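You operate a simulated robot arm through the tools that you are given. There is no shell and no other tool.

You are at the controls of a simulated robot arm. One attempt, no reset.

Task
Pack the teal adapter in its carton and seal it with beige tape.
Fine: pull the adapter out of the orange frame and put it in the carton marked ADAPTERS; close both flaps before the tape goes on their seam; leave the other adapters.

Only the result counts: the job must be done as asked and must still hold three seconds after the hand-in. Knocking over, shifting, dropping, spilling or breaking anything else fails it. A push-on lid holds only when it is set on centred and level and pressed home; a screw cap is set on level and turned clockwise until tight.

Robot
A 7-joint arm with a two-finger parallel gripper, fixed in place. Base frame: the origin is at the foot of the arm, x ahead of it, y to its left, z up; the work surface is at about z = 800. Readings come in mm, degrees, newtons and seconds.
Its first joint turns from -166.0 to 166.0 degrees. Payload 4.4 kg.
The tool frame sits at the grasp point between the pads (the TCP): z along the fingers, y along the line on which they close. The tips reach 23 mm beyond it. The gripper opens to 94 mm. The fingers are 38 mm wide and 10 mm thick; the gripper's body (54 by 96 mm) begins 39 mm behind the TCP.
Orientation is told as [roll, pitch, yaw] about the base's x, y, z axes, in that order, counted from this pose: with the fingers straight down and closing along the base's y, the tool's x points along the base's -x, its y along +y and its z along -z.

Tools
- The arm moves only by the tool move_arm. Its argument "increments" is a list of rows, each an object (a shift or turn left out is 0, a gripper value left out holds the last) with "dr": the turn, a rotation vector about the tool's x, y, z in degrees, a list of three; "translation": the shift along the tool's x, y, z in mm, a list of three; "jaw": the opening, from 0 (shut) to 1 (fully open). In form: [{"dr": [rx, ry, rz], "translation": [dx, dy, dz], "jaw": jaw}, ...]. A call has 1 to 20 rows; each row is the pose to reach, as a shift and turn from the pose commanded when the call began, along the tool's axes at that moment. A row lasts 0.2 s, in which the tool goes at most 50 mm and 8.6 degrees; a call with a longer step from one row to the next is refused whole, and so is a gripper value outside its range. A pose out of reach is approached as far as the arm can. The call stops where the force on the tool passes 40 N (or 10 N more than at its start, if that is more) or the arm is blocked; 0.2 s more then pass. Each finger travels about 72 mm/s and halts on what it meets, pressing with about 22 N; the grip force reading is that of the motor and also rises with nothing between the fingers. The clock runs only during rows and for 0.2 s after the last one: add rows that repeat a pose to give the fingers time. It gives the time, the measured TCP pose, the force on the tool (base axes), the opening and the grip force at its end, in the units of the frame above (readings bear some noise), with the torque about the TCP (base axes, N m) and any sound that the robot's microphone picked up.
- Cameras (640 x 400 px; columns grow to the right, rows downward): "scene" is fixed at [49.1, 499.9, 1468.8]; the picture's right is [-0.56, -0.83, 0.00], its down [-0.49, 0.33, -0.80] and it looks along [0.67, -0.45, -0.60] (base axes); focal length 333 px, centre (320, 200). "wrist" rides on the gripper at [87, 16, -74] in the tool frame; the picture's right is [-0.18, 0.98, 0.00], its down [-0.58, -0.11, -0.81] and it looks along [-0.79, -0.15, 0.59] (tool axes); focal length 243 px, centre (320, 200). There is no depth. A picture from a camera that has moved, and an enlarged one, comes with that camera's place and axes in the base frame and with its lens.
- capture(camera): a new picture of that camera. The clock stands still meanwhile.
- close_up(camera, box): a new picture of the part [left, top, right, bottom] of that camera's present view, enlarged. The clock stands still meanwhile.
- hand_in(): hands the job in; it is judged then, once.

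Nothing tells you positions but the pictures and the camera data. Unless the task says otherwise, let go and move clear before handing in.

The tools are called after "Request:" as a command line: name --argument value ..., lists and objects as JSON in quotes. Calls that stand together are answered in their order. move_arm: Moves the arm, as the interface text tells. Its arguments: {"type":"object","properties":{"increments":{"type":"array","items":{"type":"object","properties":{"dr":{"type":"array","items":{"type":"number"}},"translation":{"type":"array","items":{"type":"number"}},"jaw":{"type":"number"}}}}},"required":["increments"]} The other tools are called the same way: capture (camera) takes a picture; close_up (camera, box) takes an enlarged picture of a part of a camera's view; hand_in () hands the job in.

At the start:

```text
time_s: 0.0
tcp_pos: [706.6, -119.6, 1185.9]
orientation: [-0.1, 0.0, 0.0]
contact_force: [-0.1, -1.1, 0.1]
wrist_torque: [0.03, 0.0, 0.07]
grip_width: 94.2
finger_force: 0.0
```

scene: 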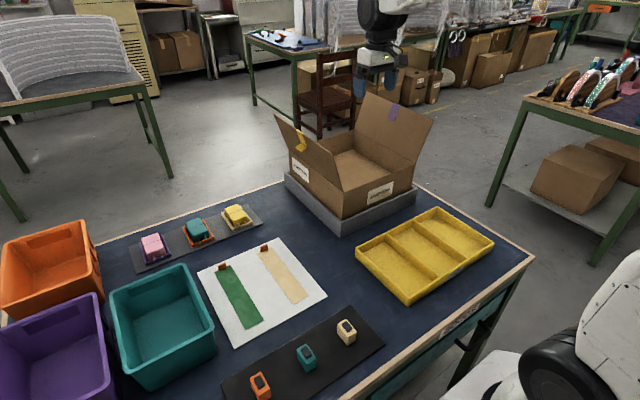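
wrist: 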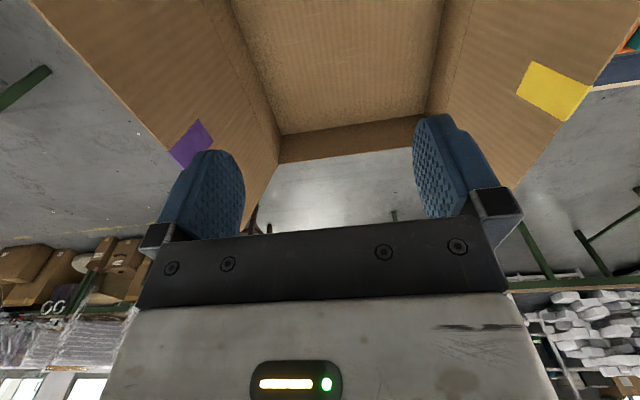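

I see an open carton with two flaps in a grey tray, three adapters in frames on a strip, a white board with green and beige tape strips, and another row of objects on a black mat. I'll take enlarged views before moving anything.

Request:
close_up --camera "scene" --box '[120, 190, 280, 290]'

Request:
close_up --camera "scene" --box '[260, 80, 450, 240]'

Request:
close_up --camera "scene" --box '[190, 230, 350, 350]'

Request:
close_up --camera "scene" --box '[220, 300, 390, 400]'

```text
4.00 times, centred on (200, 240) of scene
camera zoom: at [49.1, 499.9, 1468.8], right [-0.56, -0.83, 0.0], down [-0.49, 0.33, -0.8], along [0.67, -0.45, -0.6], focal length 1334 px, centre (800, 40)
```

zoom: 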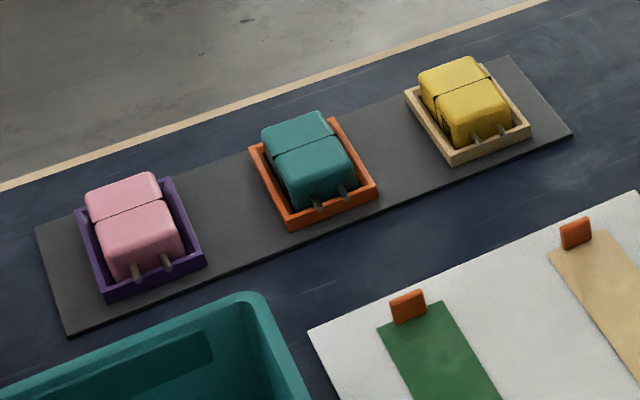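

```text
2.50 times, centred on (355, 160) of scene
camera zoom: at [49.1, 499.9, 1468.8], right [-0.56, -0.83, 0.0], down [-0.49, 0.33, -0.8], along [0.67, -0.45, -0.6], focal length 834 px, centre (232, 300)
```

zoom: 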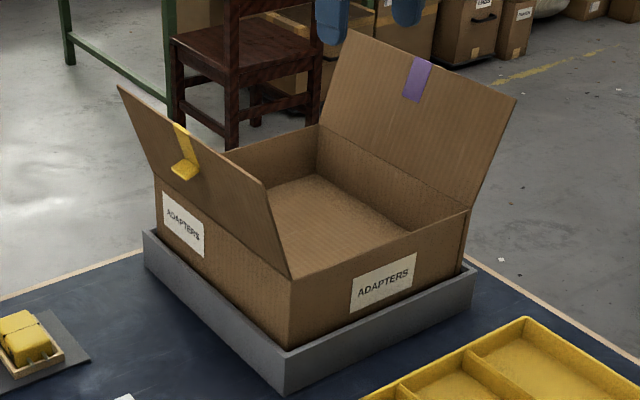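

```text
3.33 times, centred on (270, 290) of scene
camera zoom: at [49.1, 499.9, 1468.8], right [-0.56, -0.83, 0.0], down [-0.49, 0.33, -0.8], along [0.67, -0.45, -0.6], focal length 1111 px, centre (487, -100)
```

zoom: 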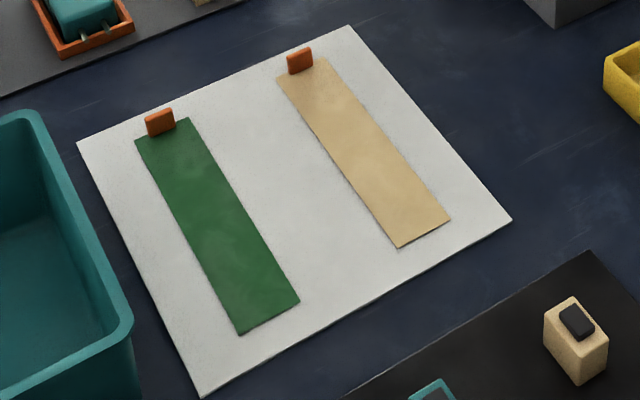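

```text
3.76 times, centred on (305, 350) of scene
camera zoom: at [49.1, 499.9, 1468.8], right [-0.56, -0.83, 0.0], down [-0.49, 0.33, -0.8], along [0.67, -0.45, -0.6], focal length 1255 px, centre (376, -365)
```

zoom: 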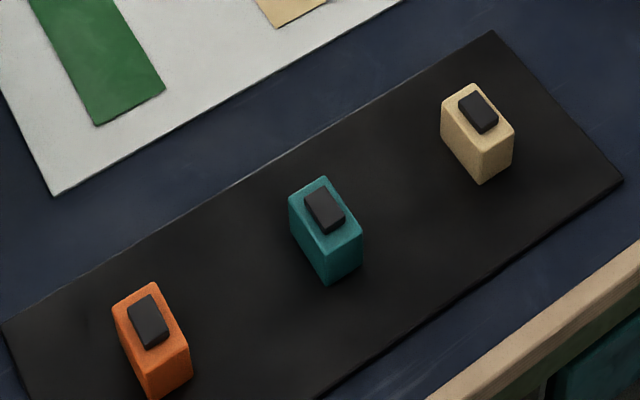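

The teal adapter in the orange frame looks to be near (848, 389), and the carton is centred near (772, -120) with flaps on its +y and -y sides. I want finer views of the adapter, the tape tabs and the coloured bits on the flaps.

Request:
close_up --camera "scene" --box '[175, 205, 225, 255]'

Request:
close_up --camera "scene" --box '[250, 235, 320, 310]'

Request:
close_up --camera "scene" --box '[270, 105, 350, 195]'

Request:
close_up --camera "scene" --box '[350, 85, 440, 200]'

Request:
close_up --camera "wrist" --box '[480, 0, 640, 160]'

Request:
close_up --camera "wrist" --box '[120, 60, 300, 200]'

```text
8.00 times, centred on (200, 230) of scene
camera zoom: at [49.1, 499.9, 1468.8], right [-0.56, -0.83, 0.0], down [-0.49, 0.33, -0.8], along [0.67, -0.45, -0.6], focal length 2667 px, centre (1280, -40)
```

zoom: 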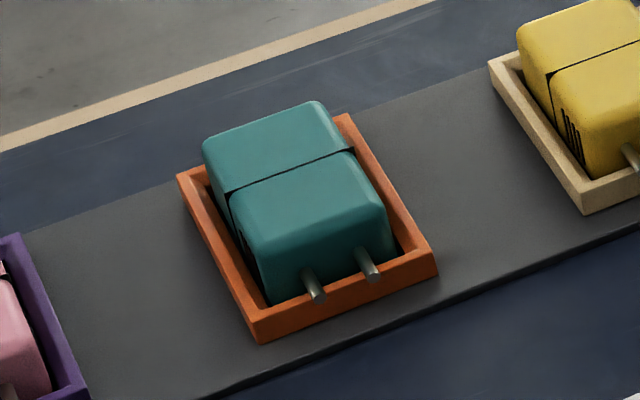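

```text
5.33 times, centred on (285, 272) of scene
camera zoom: at [49.1, 499.9, 1468.8], right [-0.56, -0.83, 0.0], down [-0.49, 0.33, -0.8], along [0.67, -0.45, -0.6], focal length 1778 px, centre (507, -187)
```

zoom: 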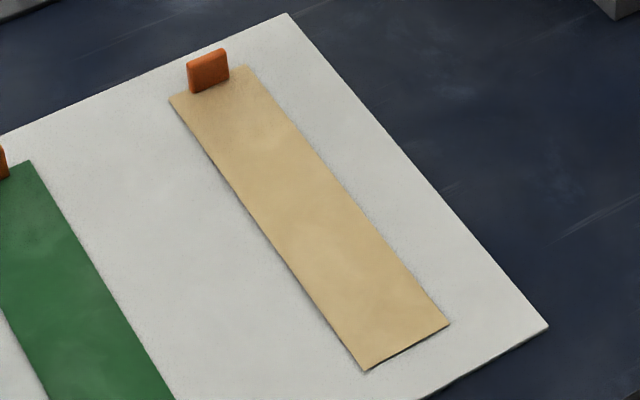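

```text
4.44 times, centred on (310, 150) of scene
camera zoom: at [49.1, 499.9, 1468.8], right [-0.56, -0.83, 0.0], down [-0.49, 0.33, -0.8], along [0.67, -0.45, -0.6], focal length 1482 px, centre (364, 422)
```

zoom: 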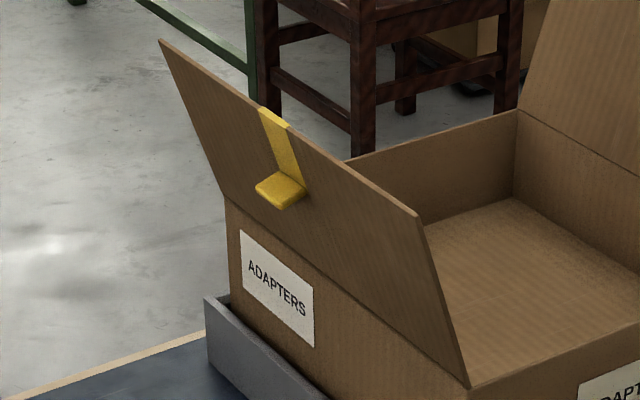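

```text
3.48 times, centred on (395, 142) of scene
camera zoom: at [49.1, 499.9, 1468.8], right [-0.56, -0.83, 0.0], down [-0.49, 0.33, -0.8], along [0.67, -0.45, -0.6], focal length 1160 px, centre (59, 400)
```

zoom: 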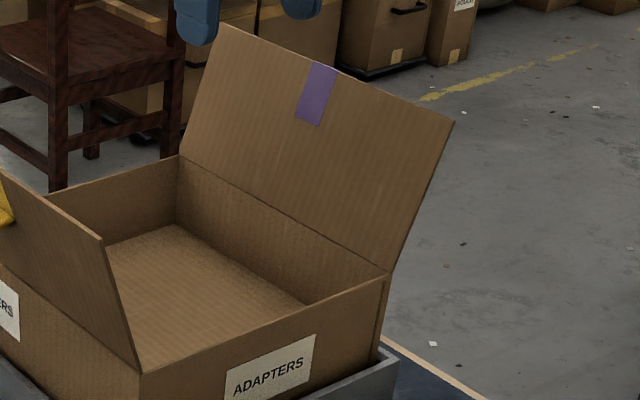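

```text
2.50 times, centred on (560, 80) of wrist
camera zoom: at [620.1, -104.0, 1260.8], right [0.18, 0.98, 0.0], down [0.58, -0.11, 0.81], along [0.79, -0.15, -0.59], focal length 606 px, centre (-280, 500)
```

zoom: 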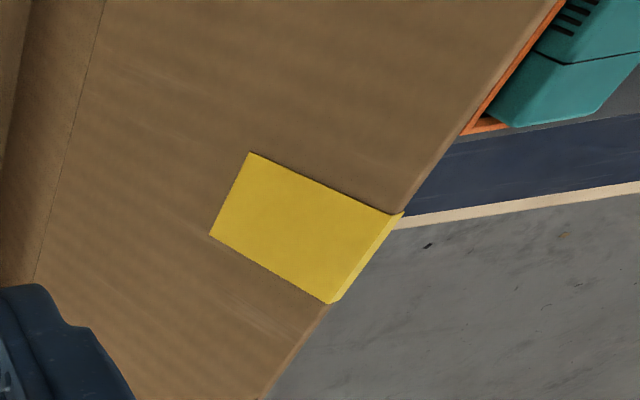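

```text
2.86 times, centred on (210, 130) of wrist
camera zoom: at [620.1, -104.0, 1260.8], right [0.18, 0.98, 0.0], down [0.58, -0.11, 0.81], along [0.79, -0.15, -0.59], focal length 693 px, centre (634, 400)
```

zoom: 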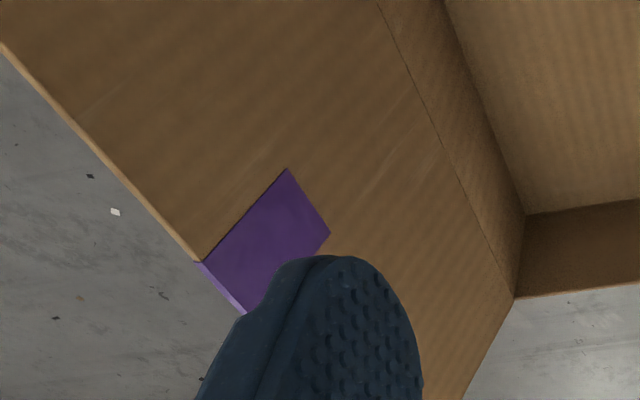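

The adapter frame spans about x 806–895 and y 357–422, with the adapter's prongs facing -x and its top near z 840. I'll carry the open gripper high across to above it and check with the wrist camera.

Request:
move_arm --increments '[{"translation": [-10, 36, 0], "jaw": 1}, {"translation": [-20, 72, 0]}, {"translation": [-30, 108, 0]}, {"translation": [-40, 144, 0]}, {"translation": [-50, 180, 0]}, {"translation": [-60, 216, 0]}, {"translation": [-70, 252, 0]}, {"translation": [-80, 288, 0]}, {"translation": [-90, 324, 0]}, {"translation": [-100, 360, 0]}, {"translation": [-110, 396, 0]}, {"translation": [-120, 432, 0]}, {"translation": [-130, 468, 0]}, {"translation": [-140, 500, 30]}, {"translation": [-143, 508, 70]}, {"translation": [-143, 508, 110]}, {"translation": [-143, 508, 150]}, {"translation": [-143, 508, 150]}]'

```text
time_s: 3.8
tcp_pos: [849.7, 388.5, 1036.6]
orientation: [-0.1, 0.0, 0.0]
contact_force: [0.6, -0.1, 0.6]
wrist_torque: [-0.02, -0.02, -0.02]
grip_width: 93.9
finger_force: 0.0
```

The gripper is now above the adapter at about (850, 388, 1037). I'll check the alignment from both cameras before descending.

Request:
capture --camera "wrist"

Request:
capture --camera "scene"

Request:
close_up --camera "scene" --box '[160, 150, 260, 260]'

```text
taken
camera wrist: at [762.7, 404.4, 1110.5], right [0.18, 0.98, 0.0], down [0.58, -0.11, 0.81], along [0.79, -0.15, -0.59], focal length 243 px, centre (320, 200)
```

wrist: 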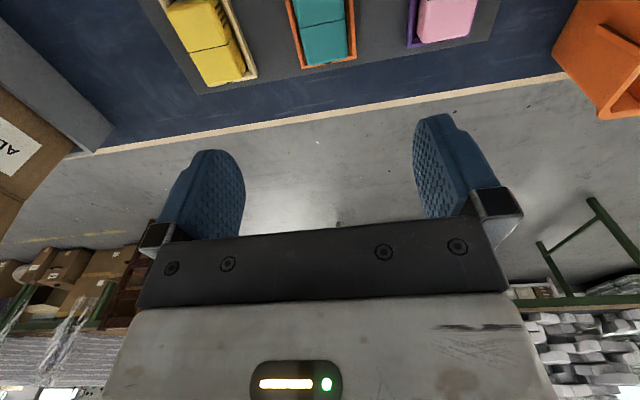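

```text
taken
```

scene: 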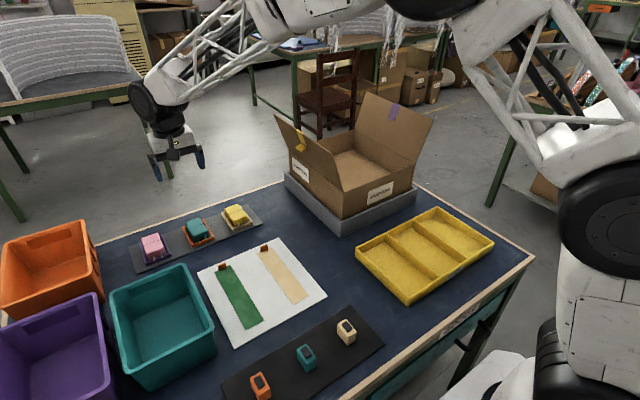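

```text
3.64 times, centred on (210, 205) of scene
camera zoom: at [49.1, 499.9, 1468.8], right [-0.56, -0.83, 0.0], down [-0.49, 0.33, -0.8], along [0.67, -0.45, -0.6], focal length 1212 px, centre (720, 182)
```

zoom: 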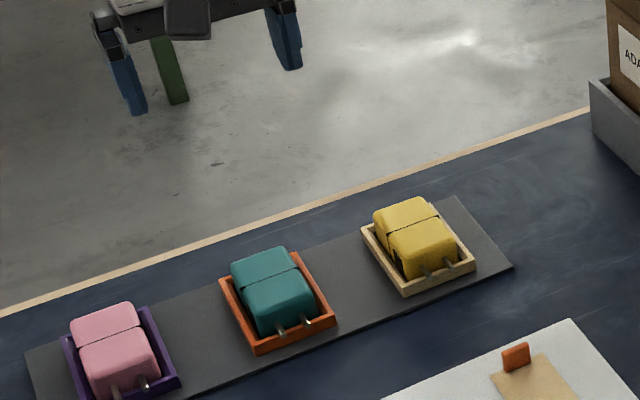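

The adapter sits at the top of the wrist view. I'll enlarge it to fix its position precisely.

Request:
close_up --camera "wrist" --box '[270, 0, 380, 80]'

```text
5.00 times, centred on (325, 40) of wrist
camera zoom: at [762.7, 404.4, 1110.5], right [0.18, 0.98, 0.0], down [0.58, -0.11, 0.81], along [0.79, -0.15, -0.59], focal length 1213 px, centre (295, 1000)
```

zoom: 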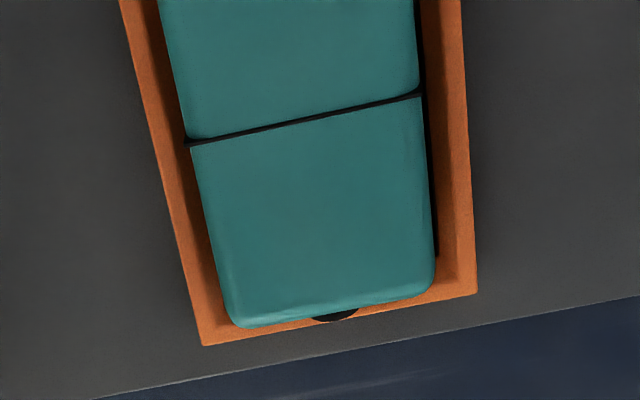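

The adapter measures about 45 mm wide, centred at y ≈ 390, with its top at z ≈ 838 and the frame rim at about 815. I'll descend to TCP z ≈ 841, so the tips stay just above the rim, and then close.

Request:
move_arm --increments '[{"translation": [0, 1.5, 30]}, {"translation": [0, 1.5, 60]}, {"translation": [0, 1.5, 90]}, {"translation": [0, 1.5, 120]}, {"translation": [0, 1.5, 145]}, {"translation": [0, 1.5, 165]}, {"translation": [0, 1.5, 180]}, {"translation": [0, 1.5, 190]}, {"translation": [0, 1.5, 195.5]}, {"translation": [0, 1.5, 195.5]}]'

```text
time_s: 6.0
tcp_pos: [850.5, 389.0, 840.9]
orientation: [-0.1, 0.0, 0.1]
contact_force: [0.5, -1.6, -0.4]
wrist_torque: [0.02, -0.01, 0.02]
grip_width: 94.0
finger_force: 0.0
```

Request:
close_up --camera "scene" --box '[150, 170, 260, 270]'

Request:
capture --camera "wrist"

```text
4.00 times, centred on (205, 220) of scene
camera zoom: at [49.1, 499.9, 1468.8], right [-0.56, -0.83, 0.0], down [-0.49, 0.33, -0.8], along [0.67, -0.45, -0.6], focal length 1334 px, centre (780, 120)
```

zoom: 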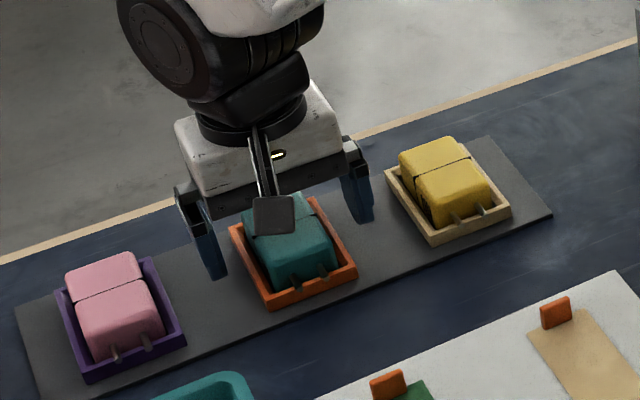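

```text
taken
camera wrist: at [763.4, 405.2, 915.6], right [0.18, 0.98, 0.0], down [0.58, -0.11, 0.81], along [0.79, -0.15, -0.59], focal length 243 px, centre (320, 200)
```

wrist: 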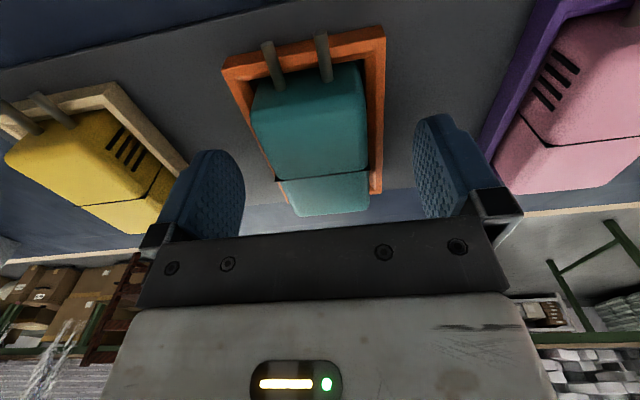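

The fingers straddle the adapter and are clear of the frame and the neighbours. I'll close on it now.

Request:
move_arm --increments '[{"jaw": 0.6}, {"jaw": 0.45}, {"jaw": 0.3}, {"jaw": 0.3}, {"jaw": 0.2}, {"jaw": 0.2}]'

```text
time_s: 7.4
tcp_pos: [850.2, 389.6, 840.9]
orientation: [0.0, -0.1, 0.0]
contact_force: [0.4, 18.9, 0.4]
wrist_torque: [0.36, -0.03, -0.06]
grip_width: 45.7
finger_force: 22.6
```

The grip shows a 19 N sideways imbalance, so the adapter is slightly off-centre towards +y. I'll ease the hand a millimetre in +y to even it out before lifting.

Request:
move_arm --increments '[{"translation": [0, 0.5, 0]}, {"translation": [0, 1.0, 0]}, {"translation": [0, 1.0, 0]}]'

```text
time_s: 8.2
tcp_pos: [851.3, 390.3, 840.9]
orientation: [0.0, 0.1, 0.1]
contact_force: [-9.2, -7.6, 10.5]
wrist_torque: [-0.17, 0.18, 0.03]
grip_width: 45.6
finger_force: 22.0
```

The adapter is gripped at 45.6 mm and the imbalance is small. I'll lift it slowly, straight up.

Request:
move_arm --increments '[{"translation": [0, -0.3, -2]}, {"translation": [0, -0.3, -5]}, {"translation": [0, -0.3, -10]}, {"translation": [0, -0.3, -16]}, {"translation": [0, -0.3, -24]}, {"translation": [0, -0.3, -32]}, {"translation": [0, -0.3, -40]}]'

Request:
close_up --camera "scene" --box '[150, 150, 260, 260]'

Request:
capture --camera "wrist"

```text
time_s: 9.8
tcp_pos: [851.0, 389.7, 882.0]
orientation: [0.0, 0.0, 0.0]
contact_force: [-0.4, 0.0, -0.9]
wrist_torque: [0.02, 0.0, 0.0]
grip_width: 45.4
finger_force: 22.3
```

```text
3.64 times, centred on (205, 205) of scene
camera zoom: at [49.1, 499.9, 1468.8], right [-0.56, -0.83, 0.0], down [-0.49, 0.33, -0.8], along [0.67, -0.45, -0.6], focal length 1212 px, centre (738, 182)
```

zoom: 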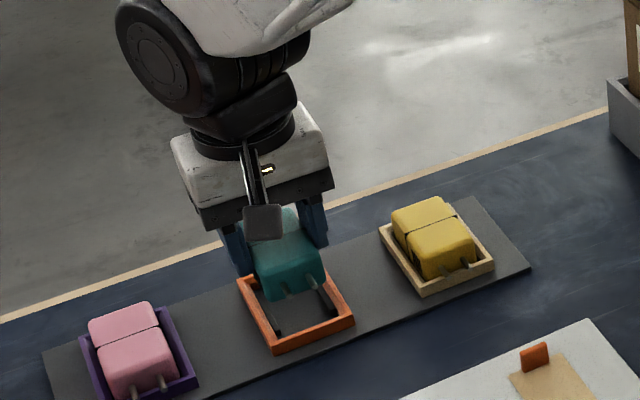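

```text
taken
camera wrist: at [763.5, 406.2, 956.0], right [0.18, 0.98, 0.0], down [0.58, -0.11, 0.81], along [0.79, -0.15, -0.59], focal length 243 px, centre (320, 200)
```

wrist: 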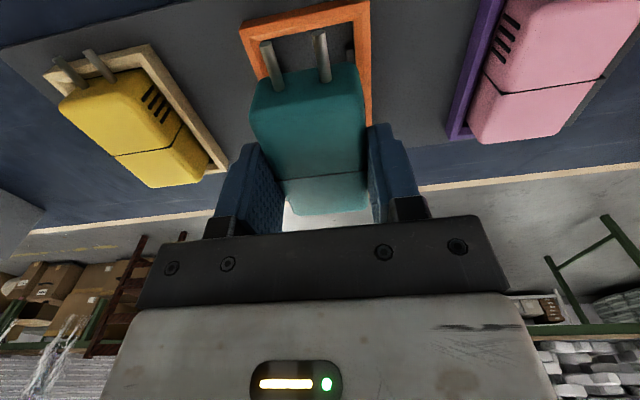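

The adapter is out and the frame stayed in place. Next I'll raise it to clear the flaps, and meanwhile look closely at the carton geometry.

Request:
move_arm --increments '[{"translation": [0, 0, -30]}, {"translation": [0, 0, -65]}, {"translation": [0, 0, -100]}, {"translation": [0, 0, -140]}, {"translation": [0, 0, -180]}, {"translation": [0, 0, -220]}, {"translation": [0, 0, -260]}, {"translation": [0, 0, -300]}, {"translation": [0, 0, -318]}, {"translation": [0, 0, -318]}]'

Request:
close_up --camera "scene" --box '[280, 160, 360, 240]'

Request:
close_up --camera "scene" --box '[340, 150, 430, 240]'

Request:
close_up --camera "scene" --box '[265, 105, 365, 205]'

Request:
close_up --camera "scene" --box '[345, 80, 440, 175]'

```text
time_s: 12.0
tcp_pos: [850.5, 390.4, 1198.4]
orientation: [0.0, 0.1, 0.0]
contact_force: [0.1, -0.2, -1.6]
wrist_torque: [-0.03, 0.0, 0.02]
grip_width: 45.7
finger_force: 22.0
```

```text
5.00 times, centred on (320, 200) of scene
camera zoom: at [49.1, 499.9, 1468.8], right [-0.56, -0.83, 0.0], down [-0.49, 0.33, -0.8], along [0.67, -0.45, -0.6], focal length 1667 px, centre (320, 200)
```

zoom: 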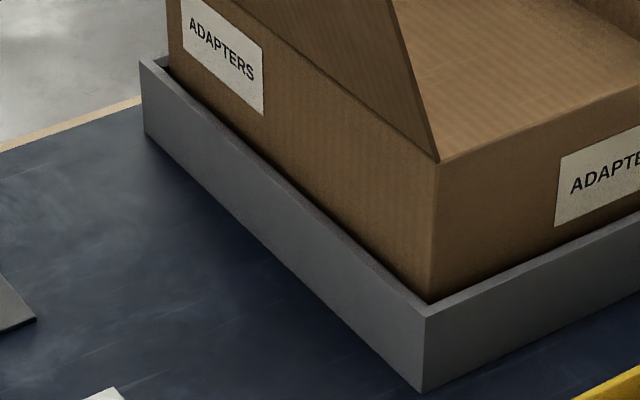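

```text
4.44 times, centred on (385, 195) of scene
camera zoom: at [49.1, 499.9, 1468.8], right [-0.56, -0.83, 0.0], down [-0.49, 0.33, -0.8], along [0.67, -0.45, -0.6], focal length 1482 px, centre (31, 222)
```

zoom: 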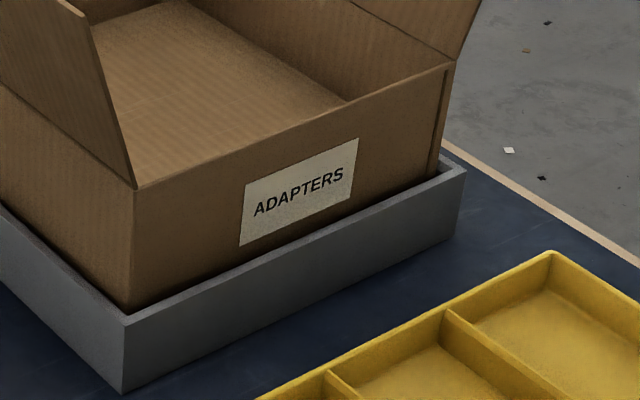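

```text
4.00 times, centred on (315, 155) of scene
camera zoom: at [49.1, 499.9, 1468.8], right [-0.56, -0.83, 0.0], down [-0.49, 0.33, -0.8], along [0.67, -0.45, -0.6], focal length 1334 px, centre (340, 380)
```

zoom: 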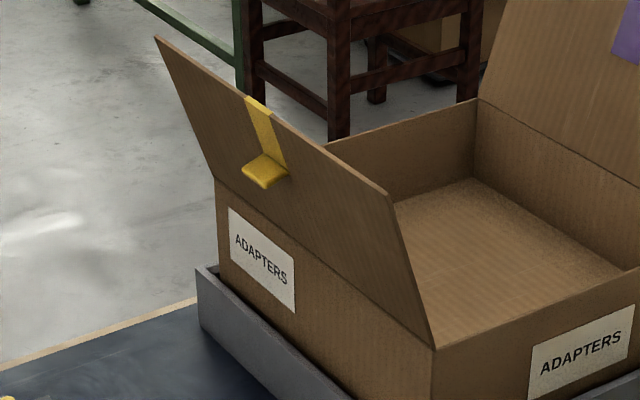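

```text
4.21 times, centred on (392, 128) of scene
camera zoom: at [49.1, 499.9, 1468.8], right [-0.56, -0.83, 0.0], down [-0.49, 0.33, -0.8], along [0.67, -0.45, -0.6], focal length 1404 px, centre (15, 505)
```

zoom: 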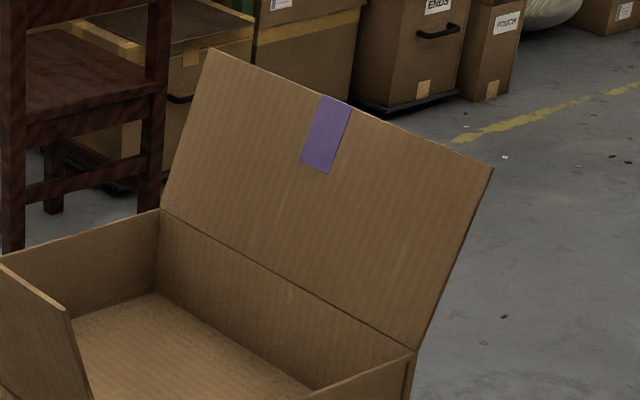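

The carton measures about x 617–909 and y -231–41, with its rim at z ≈ 954 and inner floor at about z ≈ 878. I'll carry the adapter to above its centre at height 1198, well over the flap tips at about 1084.

Request:
move_arm --increments '[{"translation": [3, -15, 0]}, {"translation": [8, -45, 0]}, {"translation": [14, -80, 0]}, {"translation": [20, -115, 0]}, {"translation": [26, -150, 0]}, {"translation": [32, -185, 0]}, {"translation": [38, -220, 0]}, {"translation": [45, -255, 0]}, {"translation": [52, -290, 0]}, {"translation": [59, -325, 0]}, {"translation": [66, -360, 0]}, {"translation": [73, -395, 0]}, {"translation": [79, -430, 0]}, {"translation": [83, -460, 0]}, {"translation": [85.5, -478, 0]}, {"translation": [85.5, -485, 0]}, {"translation": [85.5, -485, 0]}]'

Request:
capture --camera "wrist"

Request:
capture --camera "scene"

```text
time_s: 15.6
tcp_pos: [764.2, -96.0, 1197.4]
orientation: [0.0, 0.0, 0.1]
contact_force: [0.6, -0.6, -1.2]
wrist_torque: [0.0, 0.01, -0.01]
grip_width: 45.9
finger_force: 21.7
```

```text
taken
camera wrist: at [677.3, -79.7, 1272.8], right [0.18, 0.98, 0.0], down [0.58, -0.11, 0.81], along [0.79, -0.15, -0.59], focal length 243 px, centre (320, 200)
```

wrist: 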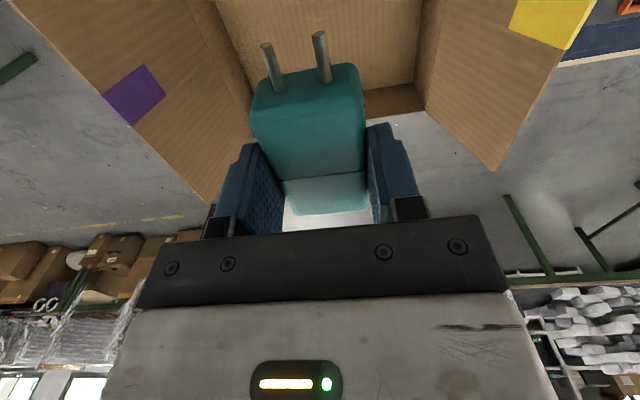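

```text
taken
```

scene: 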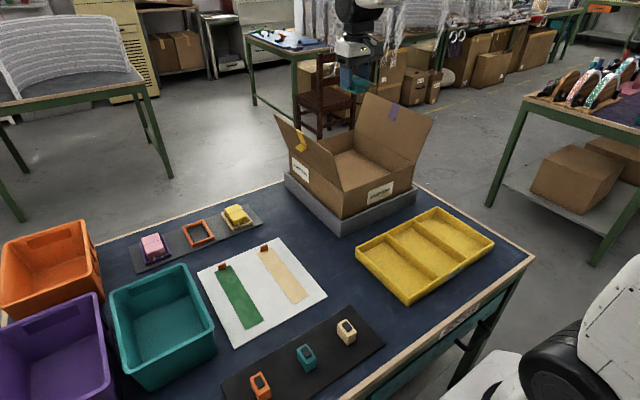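

The wrist view confirms the far wall at x ≈ 910 and the floor at z ≈ 880. I'll lower the adapter to just above the floor.

Request:
move_arm --increments '[{"translation": [0, 0, 15]}, {"translation": [0, 0, 40]}, {"translation": [0, 0, 70]}, {"translation": [0, 0, 100]}, {"translation": [0, 0, 130]}, {"translation": [0, 0, 160]}, {"translation": [0, 0, 190]}, {"translation": [0, 0, 220]}, {"translation": [0, 0, 240]}, {"translation": [0, 0, 255]}, {"translation": [0, 0, 265]}, {"translation": [0, 0, 270]}, {"translation": [0, 0, 270]}]'

Request:
close_up --camera "scene" --box '[280, 80, 440, 220]'

Request:
capture --camera "wrist"

```text
time_s: 18.4
tcp_pos: [764.9, -94.3, 929.8]
orientation: [0.0, -0.1, 0.0]
contact_force: [-0.8, -0.5, -0.9]
wrist_torque: [0.0, -0.01, -0.01]
grip_width: 45.9
finger_force: 21.8
```

```text
2.86 times, centred on (360, 150) of scene
camera zoom: at [49.1, 499.9, 1468.8], right [-0.56, -0.83, 0.0], down [-0.49, 0.33, -0.8], along [0.67, -0.45, -0.6], focal length 953 px, centre (206, 343)
```

zoom: 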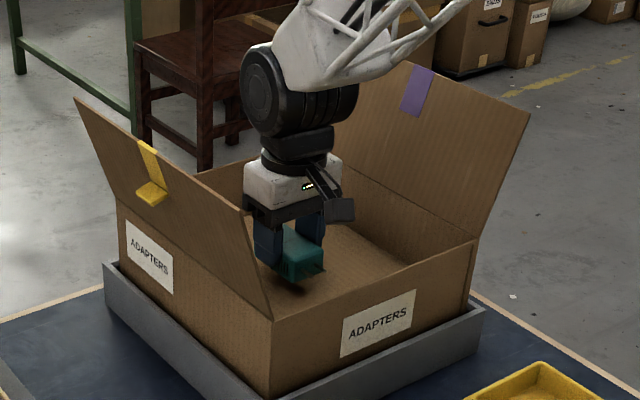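

```text
taken
camera wrist: at [678.1, -78.6, 1003.5], right [0.18, 0.98, 0.0], down [0.58, -0.11, 0.81], along [0.79, -0.15, -0.59], focal length 243 px, centre (320, 200)
```

wrist: 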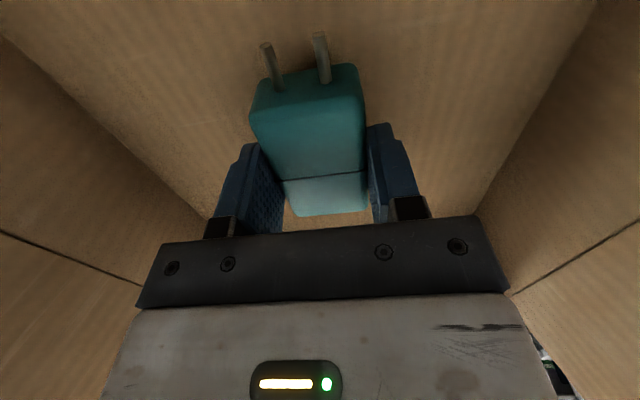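

The adapter is hovering just above the floor with no contact yet. I'll lower it in small steps and watch the force.

Request:
move_arm --increments '[{"translation": [0, 0, 2]}, {"translation": [0, 0, 4]}, {"translation": [0, 0, 6]}, {"translation": [0, 0, 8]}, {"translation": [0, 0, 10]}]'

```text
time_s: 19.6
tcp_pos: [764.5, -94.9, 919.8]
orientation: [0.0, -0.1, 0.0]
contact_force: [-0.2, 0.6, -0.4]
wrist_torque: [0.0, 0.0, 0.01]
grip_width: 45.8
finger_force: 22.4
```

Request:
move_arm --increments '[{"translation": [0, 0, 1.5]}, {"translation": [0, 0, 3]}, {"translation": [0, 0, 4.5]}, {"translation": [0, 0, 6]}]'

Request:
close_up --camera "scene" --box '[330, 140, 390, 190]'

```text
time_s: 20.6
tcp_pos: [765.4, -94.9, 913.4]
orientation: [0.0, 0.0, -0.1]
contact_force: [0.7, -0.3, -1.6]
wrist_torque: [0.01, 0.04, 0.0]
grip_width: 45.6
finger_force: 22.2
```

```text
8.00 times, centred on (360, 165) of scene
camera zoom: at [49.1, 499.9, 1468.8], right [-0.56, -0.83, 0.0], down [-0.49, 0.33, -0.8], along [0.67, -0.45, -0.6], focal length 2667 px, centre (0, 480)
```

zoom: 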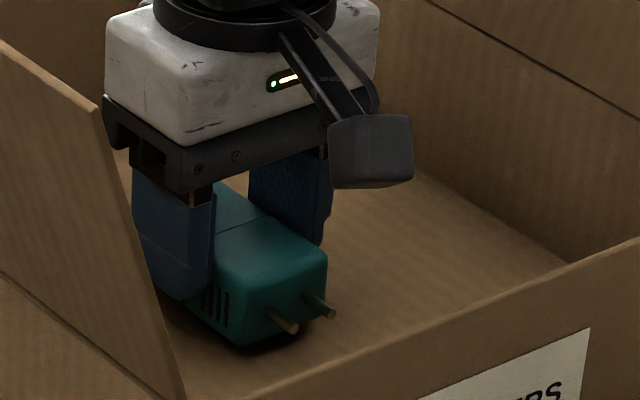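

It's almost touching; the shadow is tight beneath it. I'll continue in 1.5 mm steps.

Request:
move_arm --increments '[{"translation": [0, 0, 1.5]}, {"translation": [0, 0, 3]}, {"translation": [0, 0, 4.5]}]'

```text
time_s: 21.4
tcp_pos: [765.1, -94.8, 907.4]
orientation: [0.0, 0.0, 0.0]
contact_force: [0.4, 0.3, -0.8]
wrist_torque: [0.0, -0.03, 0.0]
grip_width: 45.6
finger_force: 22.2
```

Request:
move_arm --increments '[{"translation": [0, 0, 1.5]}, {"translation": [0, 0, 3]}, {"translation": [0, 0, 4.5]}, {"translation": [0, 0, 4.5]}]'

Request:
close_up --camera "scene" --box '[330, 140, 390, 190]'

```text
time_s: 22.4
tcp_pos: [766.0, -94.3, 904.5]
orientation: [0.0, -0.1, 0.0]
contact_force: [0.7, 2.2, 21.5]
wrist_torque: [0.1, -0.07, -0.06]
grip_width: 45.9
finger_force: 22.4
```

```text
8.00 times, centred on (360, 165) of scene
camera zoom: at [49.1, 499.9, 1468.8], right [-0.56, -0.83, 0.0], down [-0.49, 0.33, -0.8], along [0.67, -0.45, -0.6], focal length 2667 px, centre (0, 480)
```

zoom: 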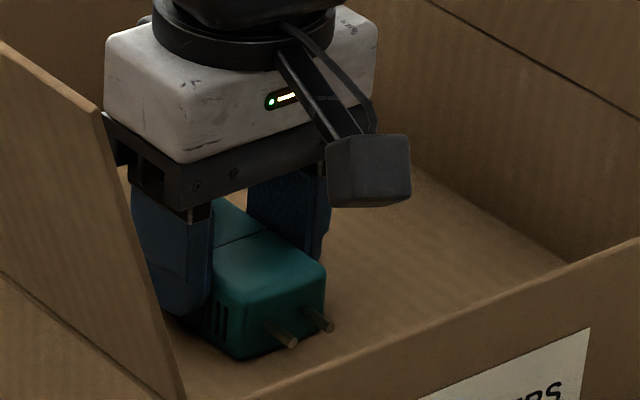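

The adapter is resting on the carton floor, with contact at TCP z ≈ 904. I'll ease up a millimetre, open the fingers and rise clear.

Request:
move_arm --increments '[{"translation": [0, 0, -1.5]}, {"translation": [0, 0, -1.5], "jaw": 0.6}, {"translation": [0, 0, -1.5], "jaw": 0.75}, {"translation": [0, 0, -1.5], "jaw": 0.75}, {"translation": [0, 0, -1.5], "jaw": 0.75}]'

Request:
move_arm --increments '[{"translation": [0, 0, -10]}, {"translation": [0, 0, -30]}, {"translation": [0, 0, -60]}, {"translation": [0, 0, -95]}, {"translation": [0, 0, -130]}, {"translation": [0, 0, -170]}, {"translation": [0, 0, -210]}, {"translation": [0, 0, -250]}, {"translation": [0, 0, -285]}, {"translation": [0, 0, -285]}]'

Request:
close_up --camera "scene" --box '[280, 80, 440, 220]'

Request:
capture --camera "wrist"

```text
time_s: 23.6
tcp_pos: [765.4, -95.4, 904.0]
orientation: [0.0, 0.2, -0.1]
contact_force: [-0.5, 0.6, -0.6]
wrist_torque: [0.0, -0.03, -0.02]
grip_width: 70.7
finger_force: 0.1
```

```text
time_s: 25.8
tcp_pos: [764.9, -94.3, 1191.6]
orientation: [0.0, -0.1, 0.0]
contact_force: [-0.7, 0.6, 0.0]
wrist_torque: [0.0, 0.02, -0.01]
grip_width: 70.6
finger_force: 0.1
```

```text
2.86 times, centred on (360, 150) of scene
camera zoom: at [49.1, 499.9, 1468.8], right [-0.56, -0.83, 0.0], down [-0.49, 0.33, -0.8], along [0.67, -0.45, -0.6], focal length 953 px, centre (206, 343)
```

zoom: 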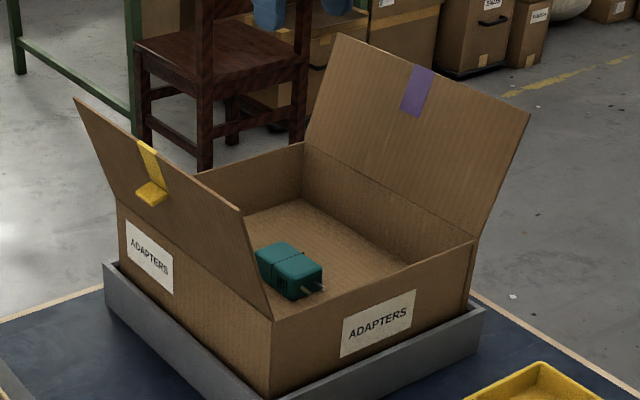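

```text
taken
camera wrist: at [677.2, -78.8, 1266.4], right [0.18, 0.98, 0.0], down [0.58, -0.11, 0.81], along [0.79, -0.15, -0.59], focal length 243 px, centre (320, 200)
```

wrist: 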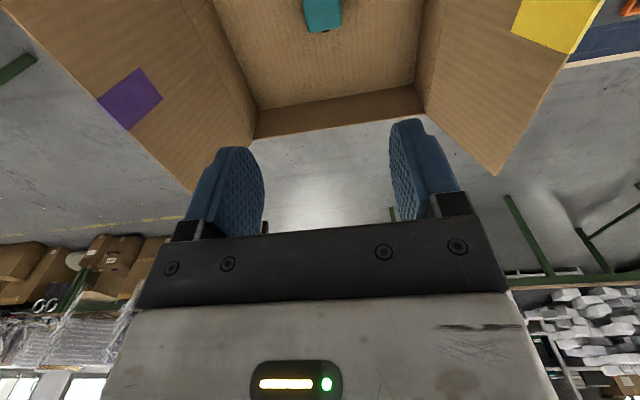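

The adapter sits flat in the carton and nothing else has moved. Next is the +y flap (yellow tab): I'll shut the fingers, go around outside it at x ≈ 715 to clear the tab, and lower the tips to just below the flap's edge.

Request:
move_arm --increments '[{"translation": [8, 20, 0], "jaw": 0.3}, {"translation": [16, 55, 0], "jaw": 0.0}, {"translation": [24, 95, 0]}, {"translation": [32, 135, 0]}, {"translation": [40, 175, 0]}, {"translation": [46, 210, 0]}, {"translation": [50, 240, 0]}, {"translation": [50, 250, 0]}, {"translation": [50, 250, 30]}, {"translation": [50, 250, 65]}, {"translation": [50, 250, 95]}, {"translation": [50, 250, 108]}, {"translation": [50, 250, 108]}]'

Request:
close_up --camera "scene" --box '[250, 60, 440, 220]'

Request:
capture --camera "wrist"

```text
time_s: 28.6
tcp_pos: [714.1, 155.5, 1081.0]
orientation: [0.0, 0.0, 0.0]
contact_force: [-0.2, -1.0, 0.1]
wrist_torque: [-0.01, 0.02, -0.01]
grip_width: 0.2
finger_force: 21.8
```

```text
2.50 times, centred on (345, 140) of scene
camera zoom: at [49.1, 499.9, 1468.8], right [-0.56, -0.83, 0.0], down [-0.49, 0.33, -0.8], along [0.67, -0.45, -0.6], focal length 834 px, centre (258, 350)
```

zoom: 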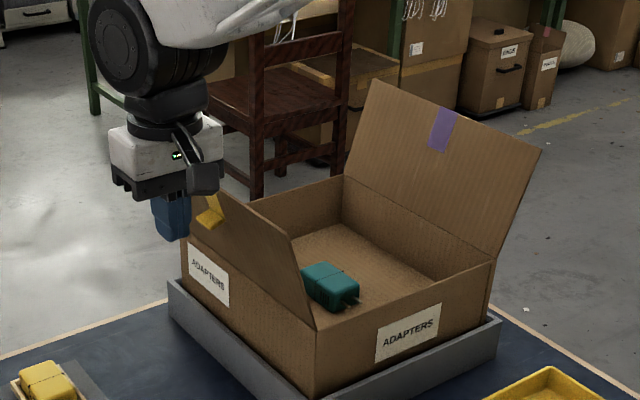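

```text
taken
camera wrist: at [627.4, 171.0, 1156.1], right [0.18, 0.98, 0.0], down [0.58, -0.11, 0.81], along [0.79, -0.15, -0.59], focal length 243 px, centre (320, 200)
```

wrist: 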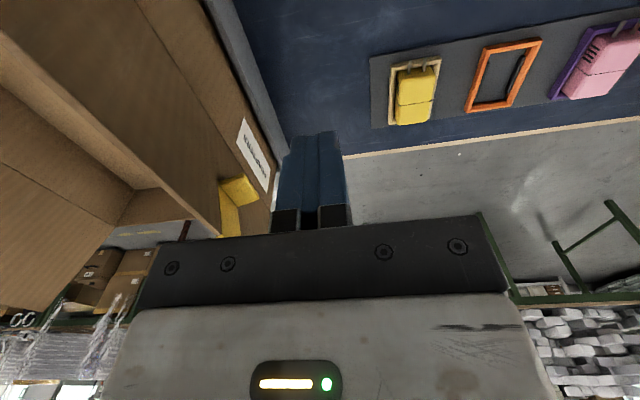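

The fingers are outside the flap with clearance to the tab. I'll sweep in -y to bring the flap up to vertical and watch the force.

Request:
move_arm --increments '[{"translation": [0, -25, 0]}, {"translation": [0, -45, 0]}, {"translation": [0, -57, 0]}, {"translation": [0, -67, 0]}, {"translation": [0, -77, 0]}, {"translation": [0, -87, 0]}, {"translation": [0, -97, 0]}, {"translation": [0, -102, 0]}]'

Request:
close_up --camera "scene" --box '[250, 60, 440, 220]'

```text
time_s: 30.4
tcp_pos: [715.1, 53.8, 1081.6]
orientation: [0.0, 0.1, 0.0]
contact_force: [0.1, -0.6, -0.3]
wrist_torque: [-0.02, -0.02, -0.03]
grip_width: 0.1
finger_force: 21.8
```

```text
2.50 times, centred on (345, 140) of scene
camera zoom: at [49.1, 499.9, 1468.8], right [-0.56, -0.83, 0.0], down [-0.49, 0.33, -0.8], along [0.67, -0.45, -0.6], focal length 834 px, centre (258, 350)
```

zoom: 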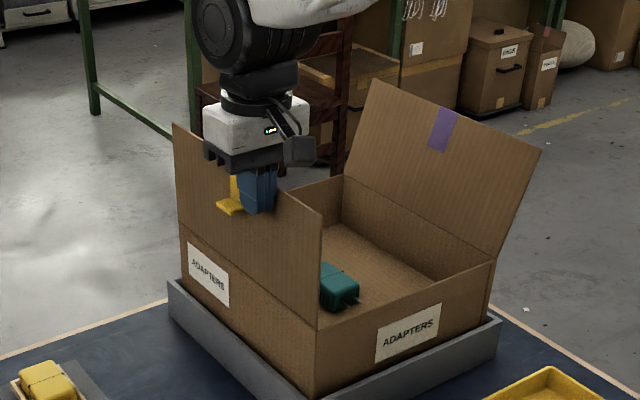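

The flap follows the finger with almost no resistance and is now vertical. I'll continue along the arc over and down to nearly flat.

Request:
move_arm --increments '[{"translation": [0, -12, 0]}, {"translation": [0, -24, 0]}, {"translation": [0, -39, 3]}, {"translation": [0, -54, 7]}, {"translation": [0, -67, 15]}, {"translation": [0, -79, 24]}, {"translation": [0, -89, 35]}, {"translation": [0, -97, 46]}, {"translation": [0, -103, 59]}, {"translation": [0, -108, 72]}, {"translation": [0, -111, 82]}, {"translation": [0, -114, 90]}, {"translation": [0, -114, 90]}]'

Request:
close_up --camera "scene" --box '[250, 60, 440, 220]'

Request:
capture --camera "wrist"

```text
time_s: 33.2
tcp_pos: [714.8, -62.1, 992.7]
orientation: [0.0, 0.0, 0.0]
contact_force: [0.6, -0.6, -0.1]
wrist_torque: [-0.01, -0.01, 0.01]
grip_width: 0.1
finger_force: 21.9
```

```text
2.50 times, centred on (345, 140) of scene
camera zoom: at [49.1, 499.9, 1468.8], right [-0.56, -0.83, 0.0], down [-0.49, 0.33, -0.8], along [0.67, -0.45, -0.6], focal length 834 px, centre (258, 350)
```

zoom: 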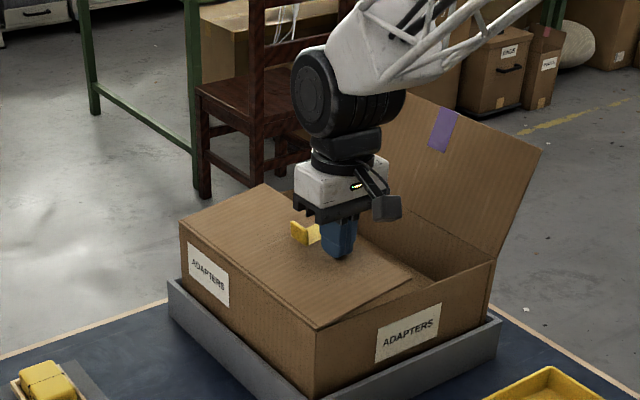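

```text
taken
camera wrist: at [627.5, -45.2, 1067.2], right [0.18, 0.98, 0.0], down [0.58, -0.11, 0.81], along [0.79, -0.15, -0.59], focal length 243 px, centre (320, 200)
```

wrist: 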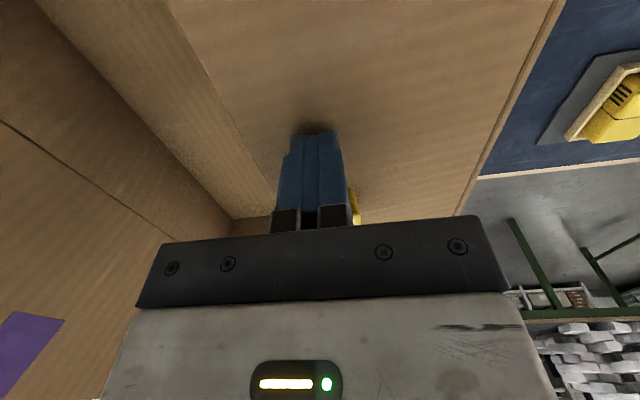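

The flap is nearly flat under the fingertips. I'll press it the rest of the way down in small steps.

Request:
move_arm --increments '[{"translation": [0, 0, 3]}, {"translation": [0, 0, 6]}, {"translation": [0, 0, 9]}, {"translation": [0, 0, 11]}, {"translation": [0, 0, 12]}]'

Request:
close_up --camera "scene" --box '[270, 100, 430, 220]'

```text
time_s: 34.4
tcp_pos: [714.6, -61.1, 979.9]
orientation: [0.0, 0.1, -0.1]
contact_force: [0.0, -0.6, -0.3]
wrist_torque: [0.01, 0.02, 0.0]
grip_width: 0.3
finger_force: 22.2
```

```text
3.33 times, centred on (350, 160) of scene
camera zoom: at [49.1, 499.9, 1468.8], right [-0.56, -0.83, 0.0], down [-0.49, 0.33, -0.8], along [0.67, -0.45, -0.6], focal length 1111 px, centre (220, 333)
```

zoom: 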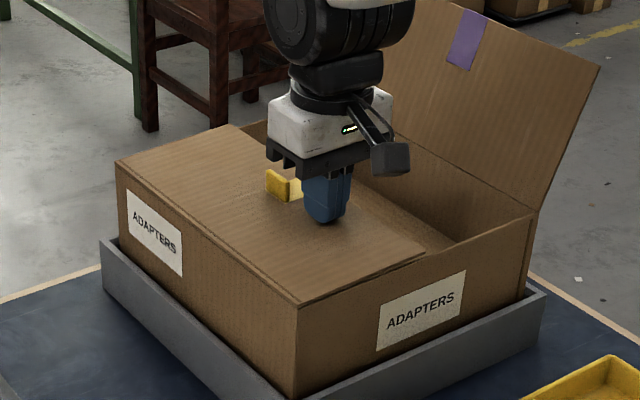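

It's close to flush, with no resistance yet. I'll keep pressing gently until I feel the stop.

Request:
move_arm --increments '[{"translation": [0, 0, 1.5]}, {"translation": [0, 0, 3]}, {"translation": [0, 0, 4]}]'

Request:
close_up --camera "scene" --box '[330, 140, 410, 200]'

```text
time_s: 35.2
tcp_pos: [715.3, -61.3, 977.5]
orientation: [0.0, -0.1, -0.1]
contact_force: [-5.6, 0.4, 10.9]
wrist_torque: [0.08, 0.26, -0.02]
grip_width: 0.1
finger_force: 22.2
```

```text
6.67 times, centred on (370, 170) of scene
camera zoom: at [49.1, 499.9, 1468.8], right [-0.56, -0.83, 0.0], down [-0.49, 0.33, -0.8], along [0.67, -0.45, -0.6], focal length 2223 px, centre (-13, 400)
```

zoom: 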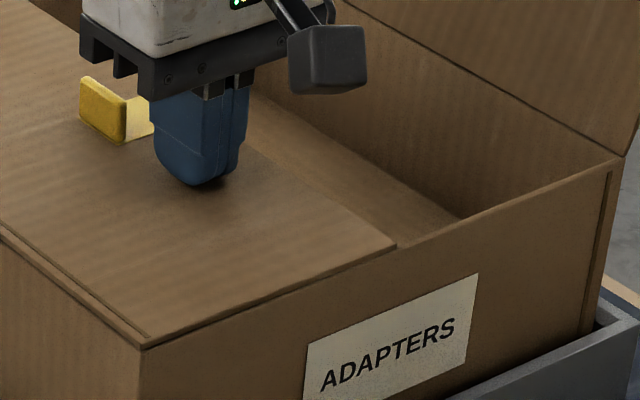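

The flap is closed flush, with an 11 N reaction at z ≈ 954. I'll lift off and check that it stays shut.

Request:
move_arm --increments '[{"translation": [0, 0, -5]}, {"translation": [0, 0, -20]}, {"translation": [0, 0, -50]}, {"translation": [0, 0, -90]}, {"translation": [0, 0, -130]}, {"translation": [0, 0, -170]}, {"translation": [0, 0, -212]}, {"translation": [0, 0, -212]}]'

Request:
close_up --camera "scene" --box '[270, 80, 440, 220]'

Request:
capture --camera "wrist"

```text
time_s: 37.0
tcp_pos: [714.4, -59.5, 1189.3]
orientation: [0.0, -0.1, 0.1]
contact_force: [-0.1, 0.3, -0.2]
wrist_torque: [0.0, -0.02, 0.0]
grip_width: 0.0
finger_force: 22.7
```

```text
2.86 times, centred on (355, 150) of scene
camera zoom: at [49.1, 499.9, 1468.8], right [-0.56, -0.83, 0.0], down [-0.49, 0.33, -0.8], along [0.67, -0.45, -0.6], focal length 953 px, centre (220, 343)
```

zoom: 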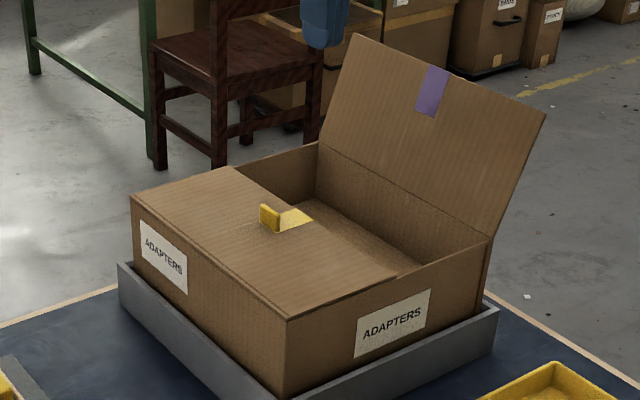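

```text
taken
camera wrist: at [627.5, -44.8, 1263.6], right [0.18, 0.98, 0.0], down [0.58, -0.11, 0.81], along [0.79, -0.15, -0.59], focal length 243 px, centre (320, 200)
```

wrist: 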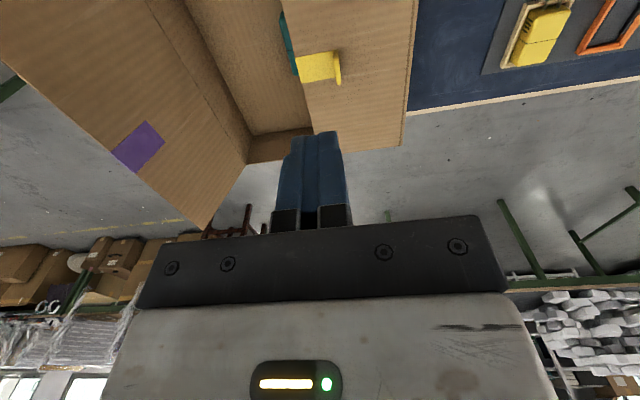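

The first flap stays closed with its edge at y ≈ -97, so that's where the seam will be. Now I'll go around outside the -y flap (purple tab).

Request:
move_arm --increments '[{"translation": [0, -20, 0]}, {"translation": [0, -55, 0]}, {"translation": [0, -95, 0]}, {"translation": [0, -135, 0]}, {"translation": [0, -175, 0]}, {"translation": [0, -215, 0]}, {"translation": [0, -250, 0]}, {"translation": [0, -278, 0]}, {"translation": [0, -288, 0]}, {"translation": [0, -288, 30]}, {"translation": [0, -288, 65]}, {"translation": [0, -288, 95]}, {"translation": [0, -288, 107]}, {"translation": [0, -288, 107]}]'

Request:
close_up --camera "scene" --box '[270, 60, 470, 220]'

Request:
capture --camera "wrist"

```text
time_s: 40.0
tcp_pos: [716.1, -348.2, 1081.6]
orientation: [0.0, -0.2, 0.0]
contact_force: [-0.9, 0.9, 0.9]
wrist_torque: [0.0, -0.02, -0.01]
grip_width: 0.2
finger_force: 21.8
```

```text
2.50 times, centred on (370, 140) of scene
camera zoom: at [49.1, 499.9, 1468.8], right [-0.56, -0.83, 0.0], down [-0.49, 0.33, -0.8], along [0.67, -0.45, -0.6], focal length 834 px, centre (195, 350)
```

zoom: 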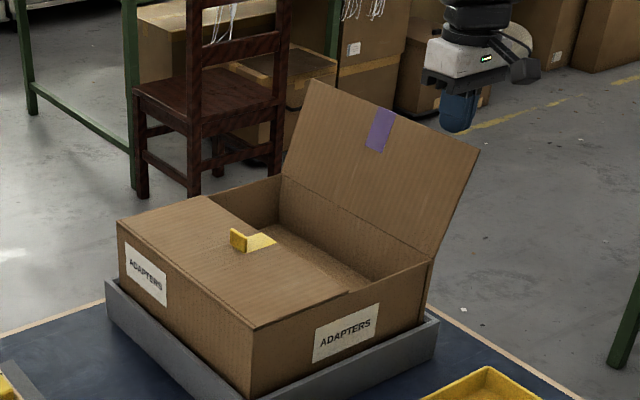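

```text
taken
camera wrist: at [628.6, -332.3, 1155.3], right [0.18, 0.98, 0.0], down [0.58, -0.11, 0.81], along [0.79, -0.15, -0.59], focal length 243 px, centre (320, 200)
```

wrist: 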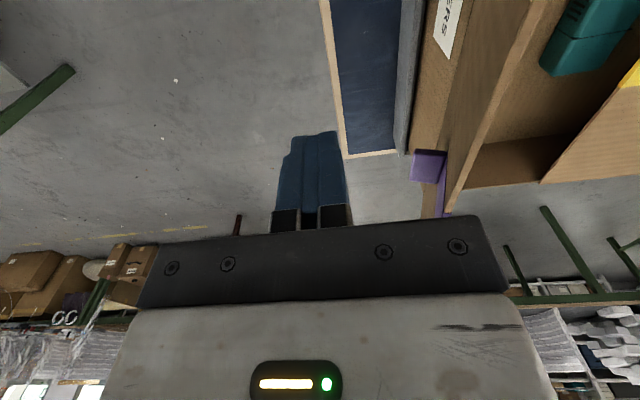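

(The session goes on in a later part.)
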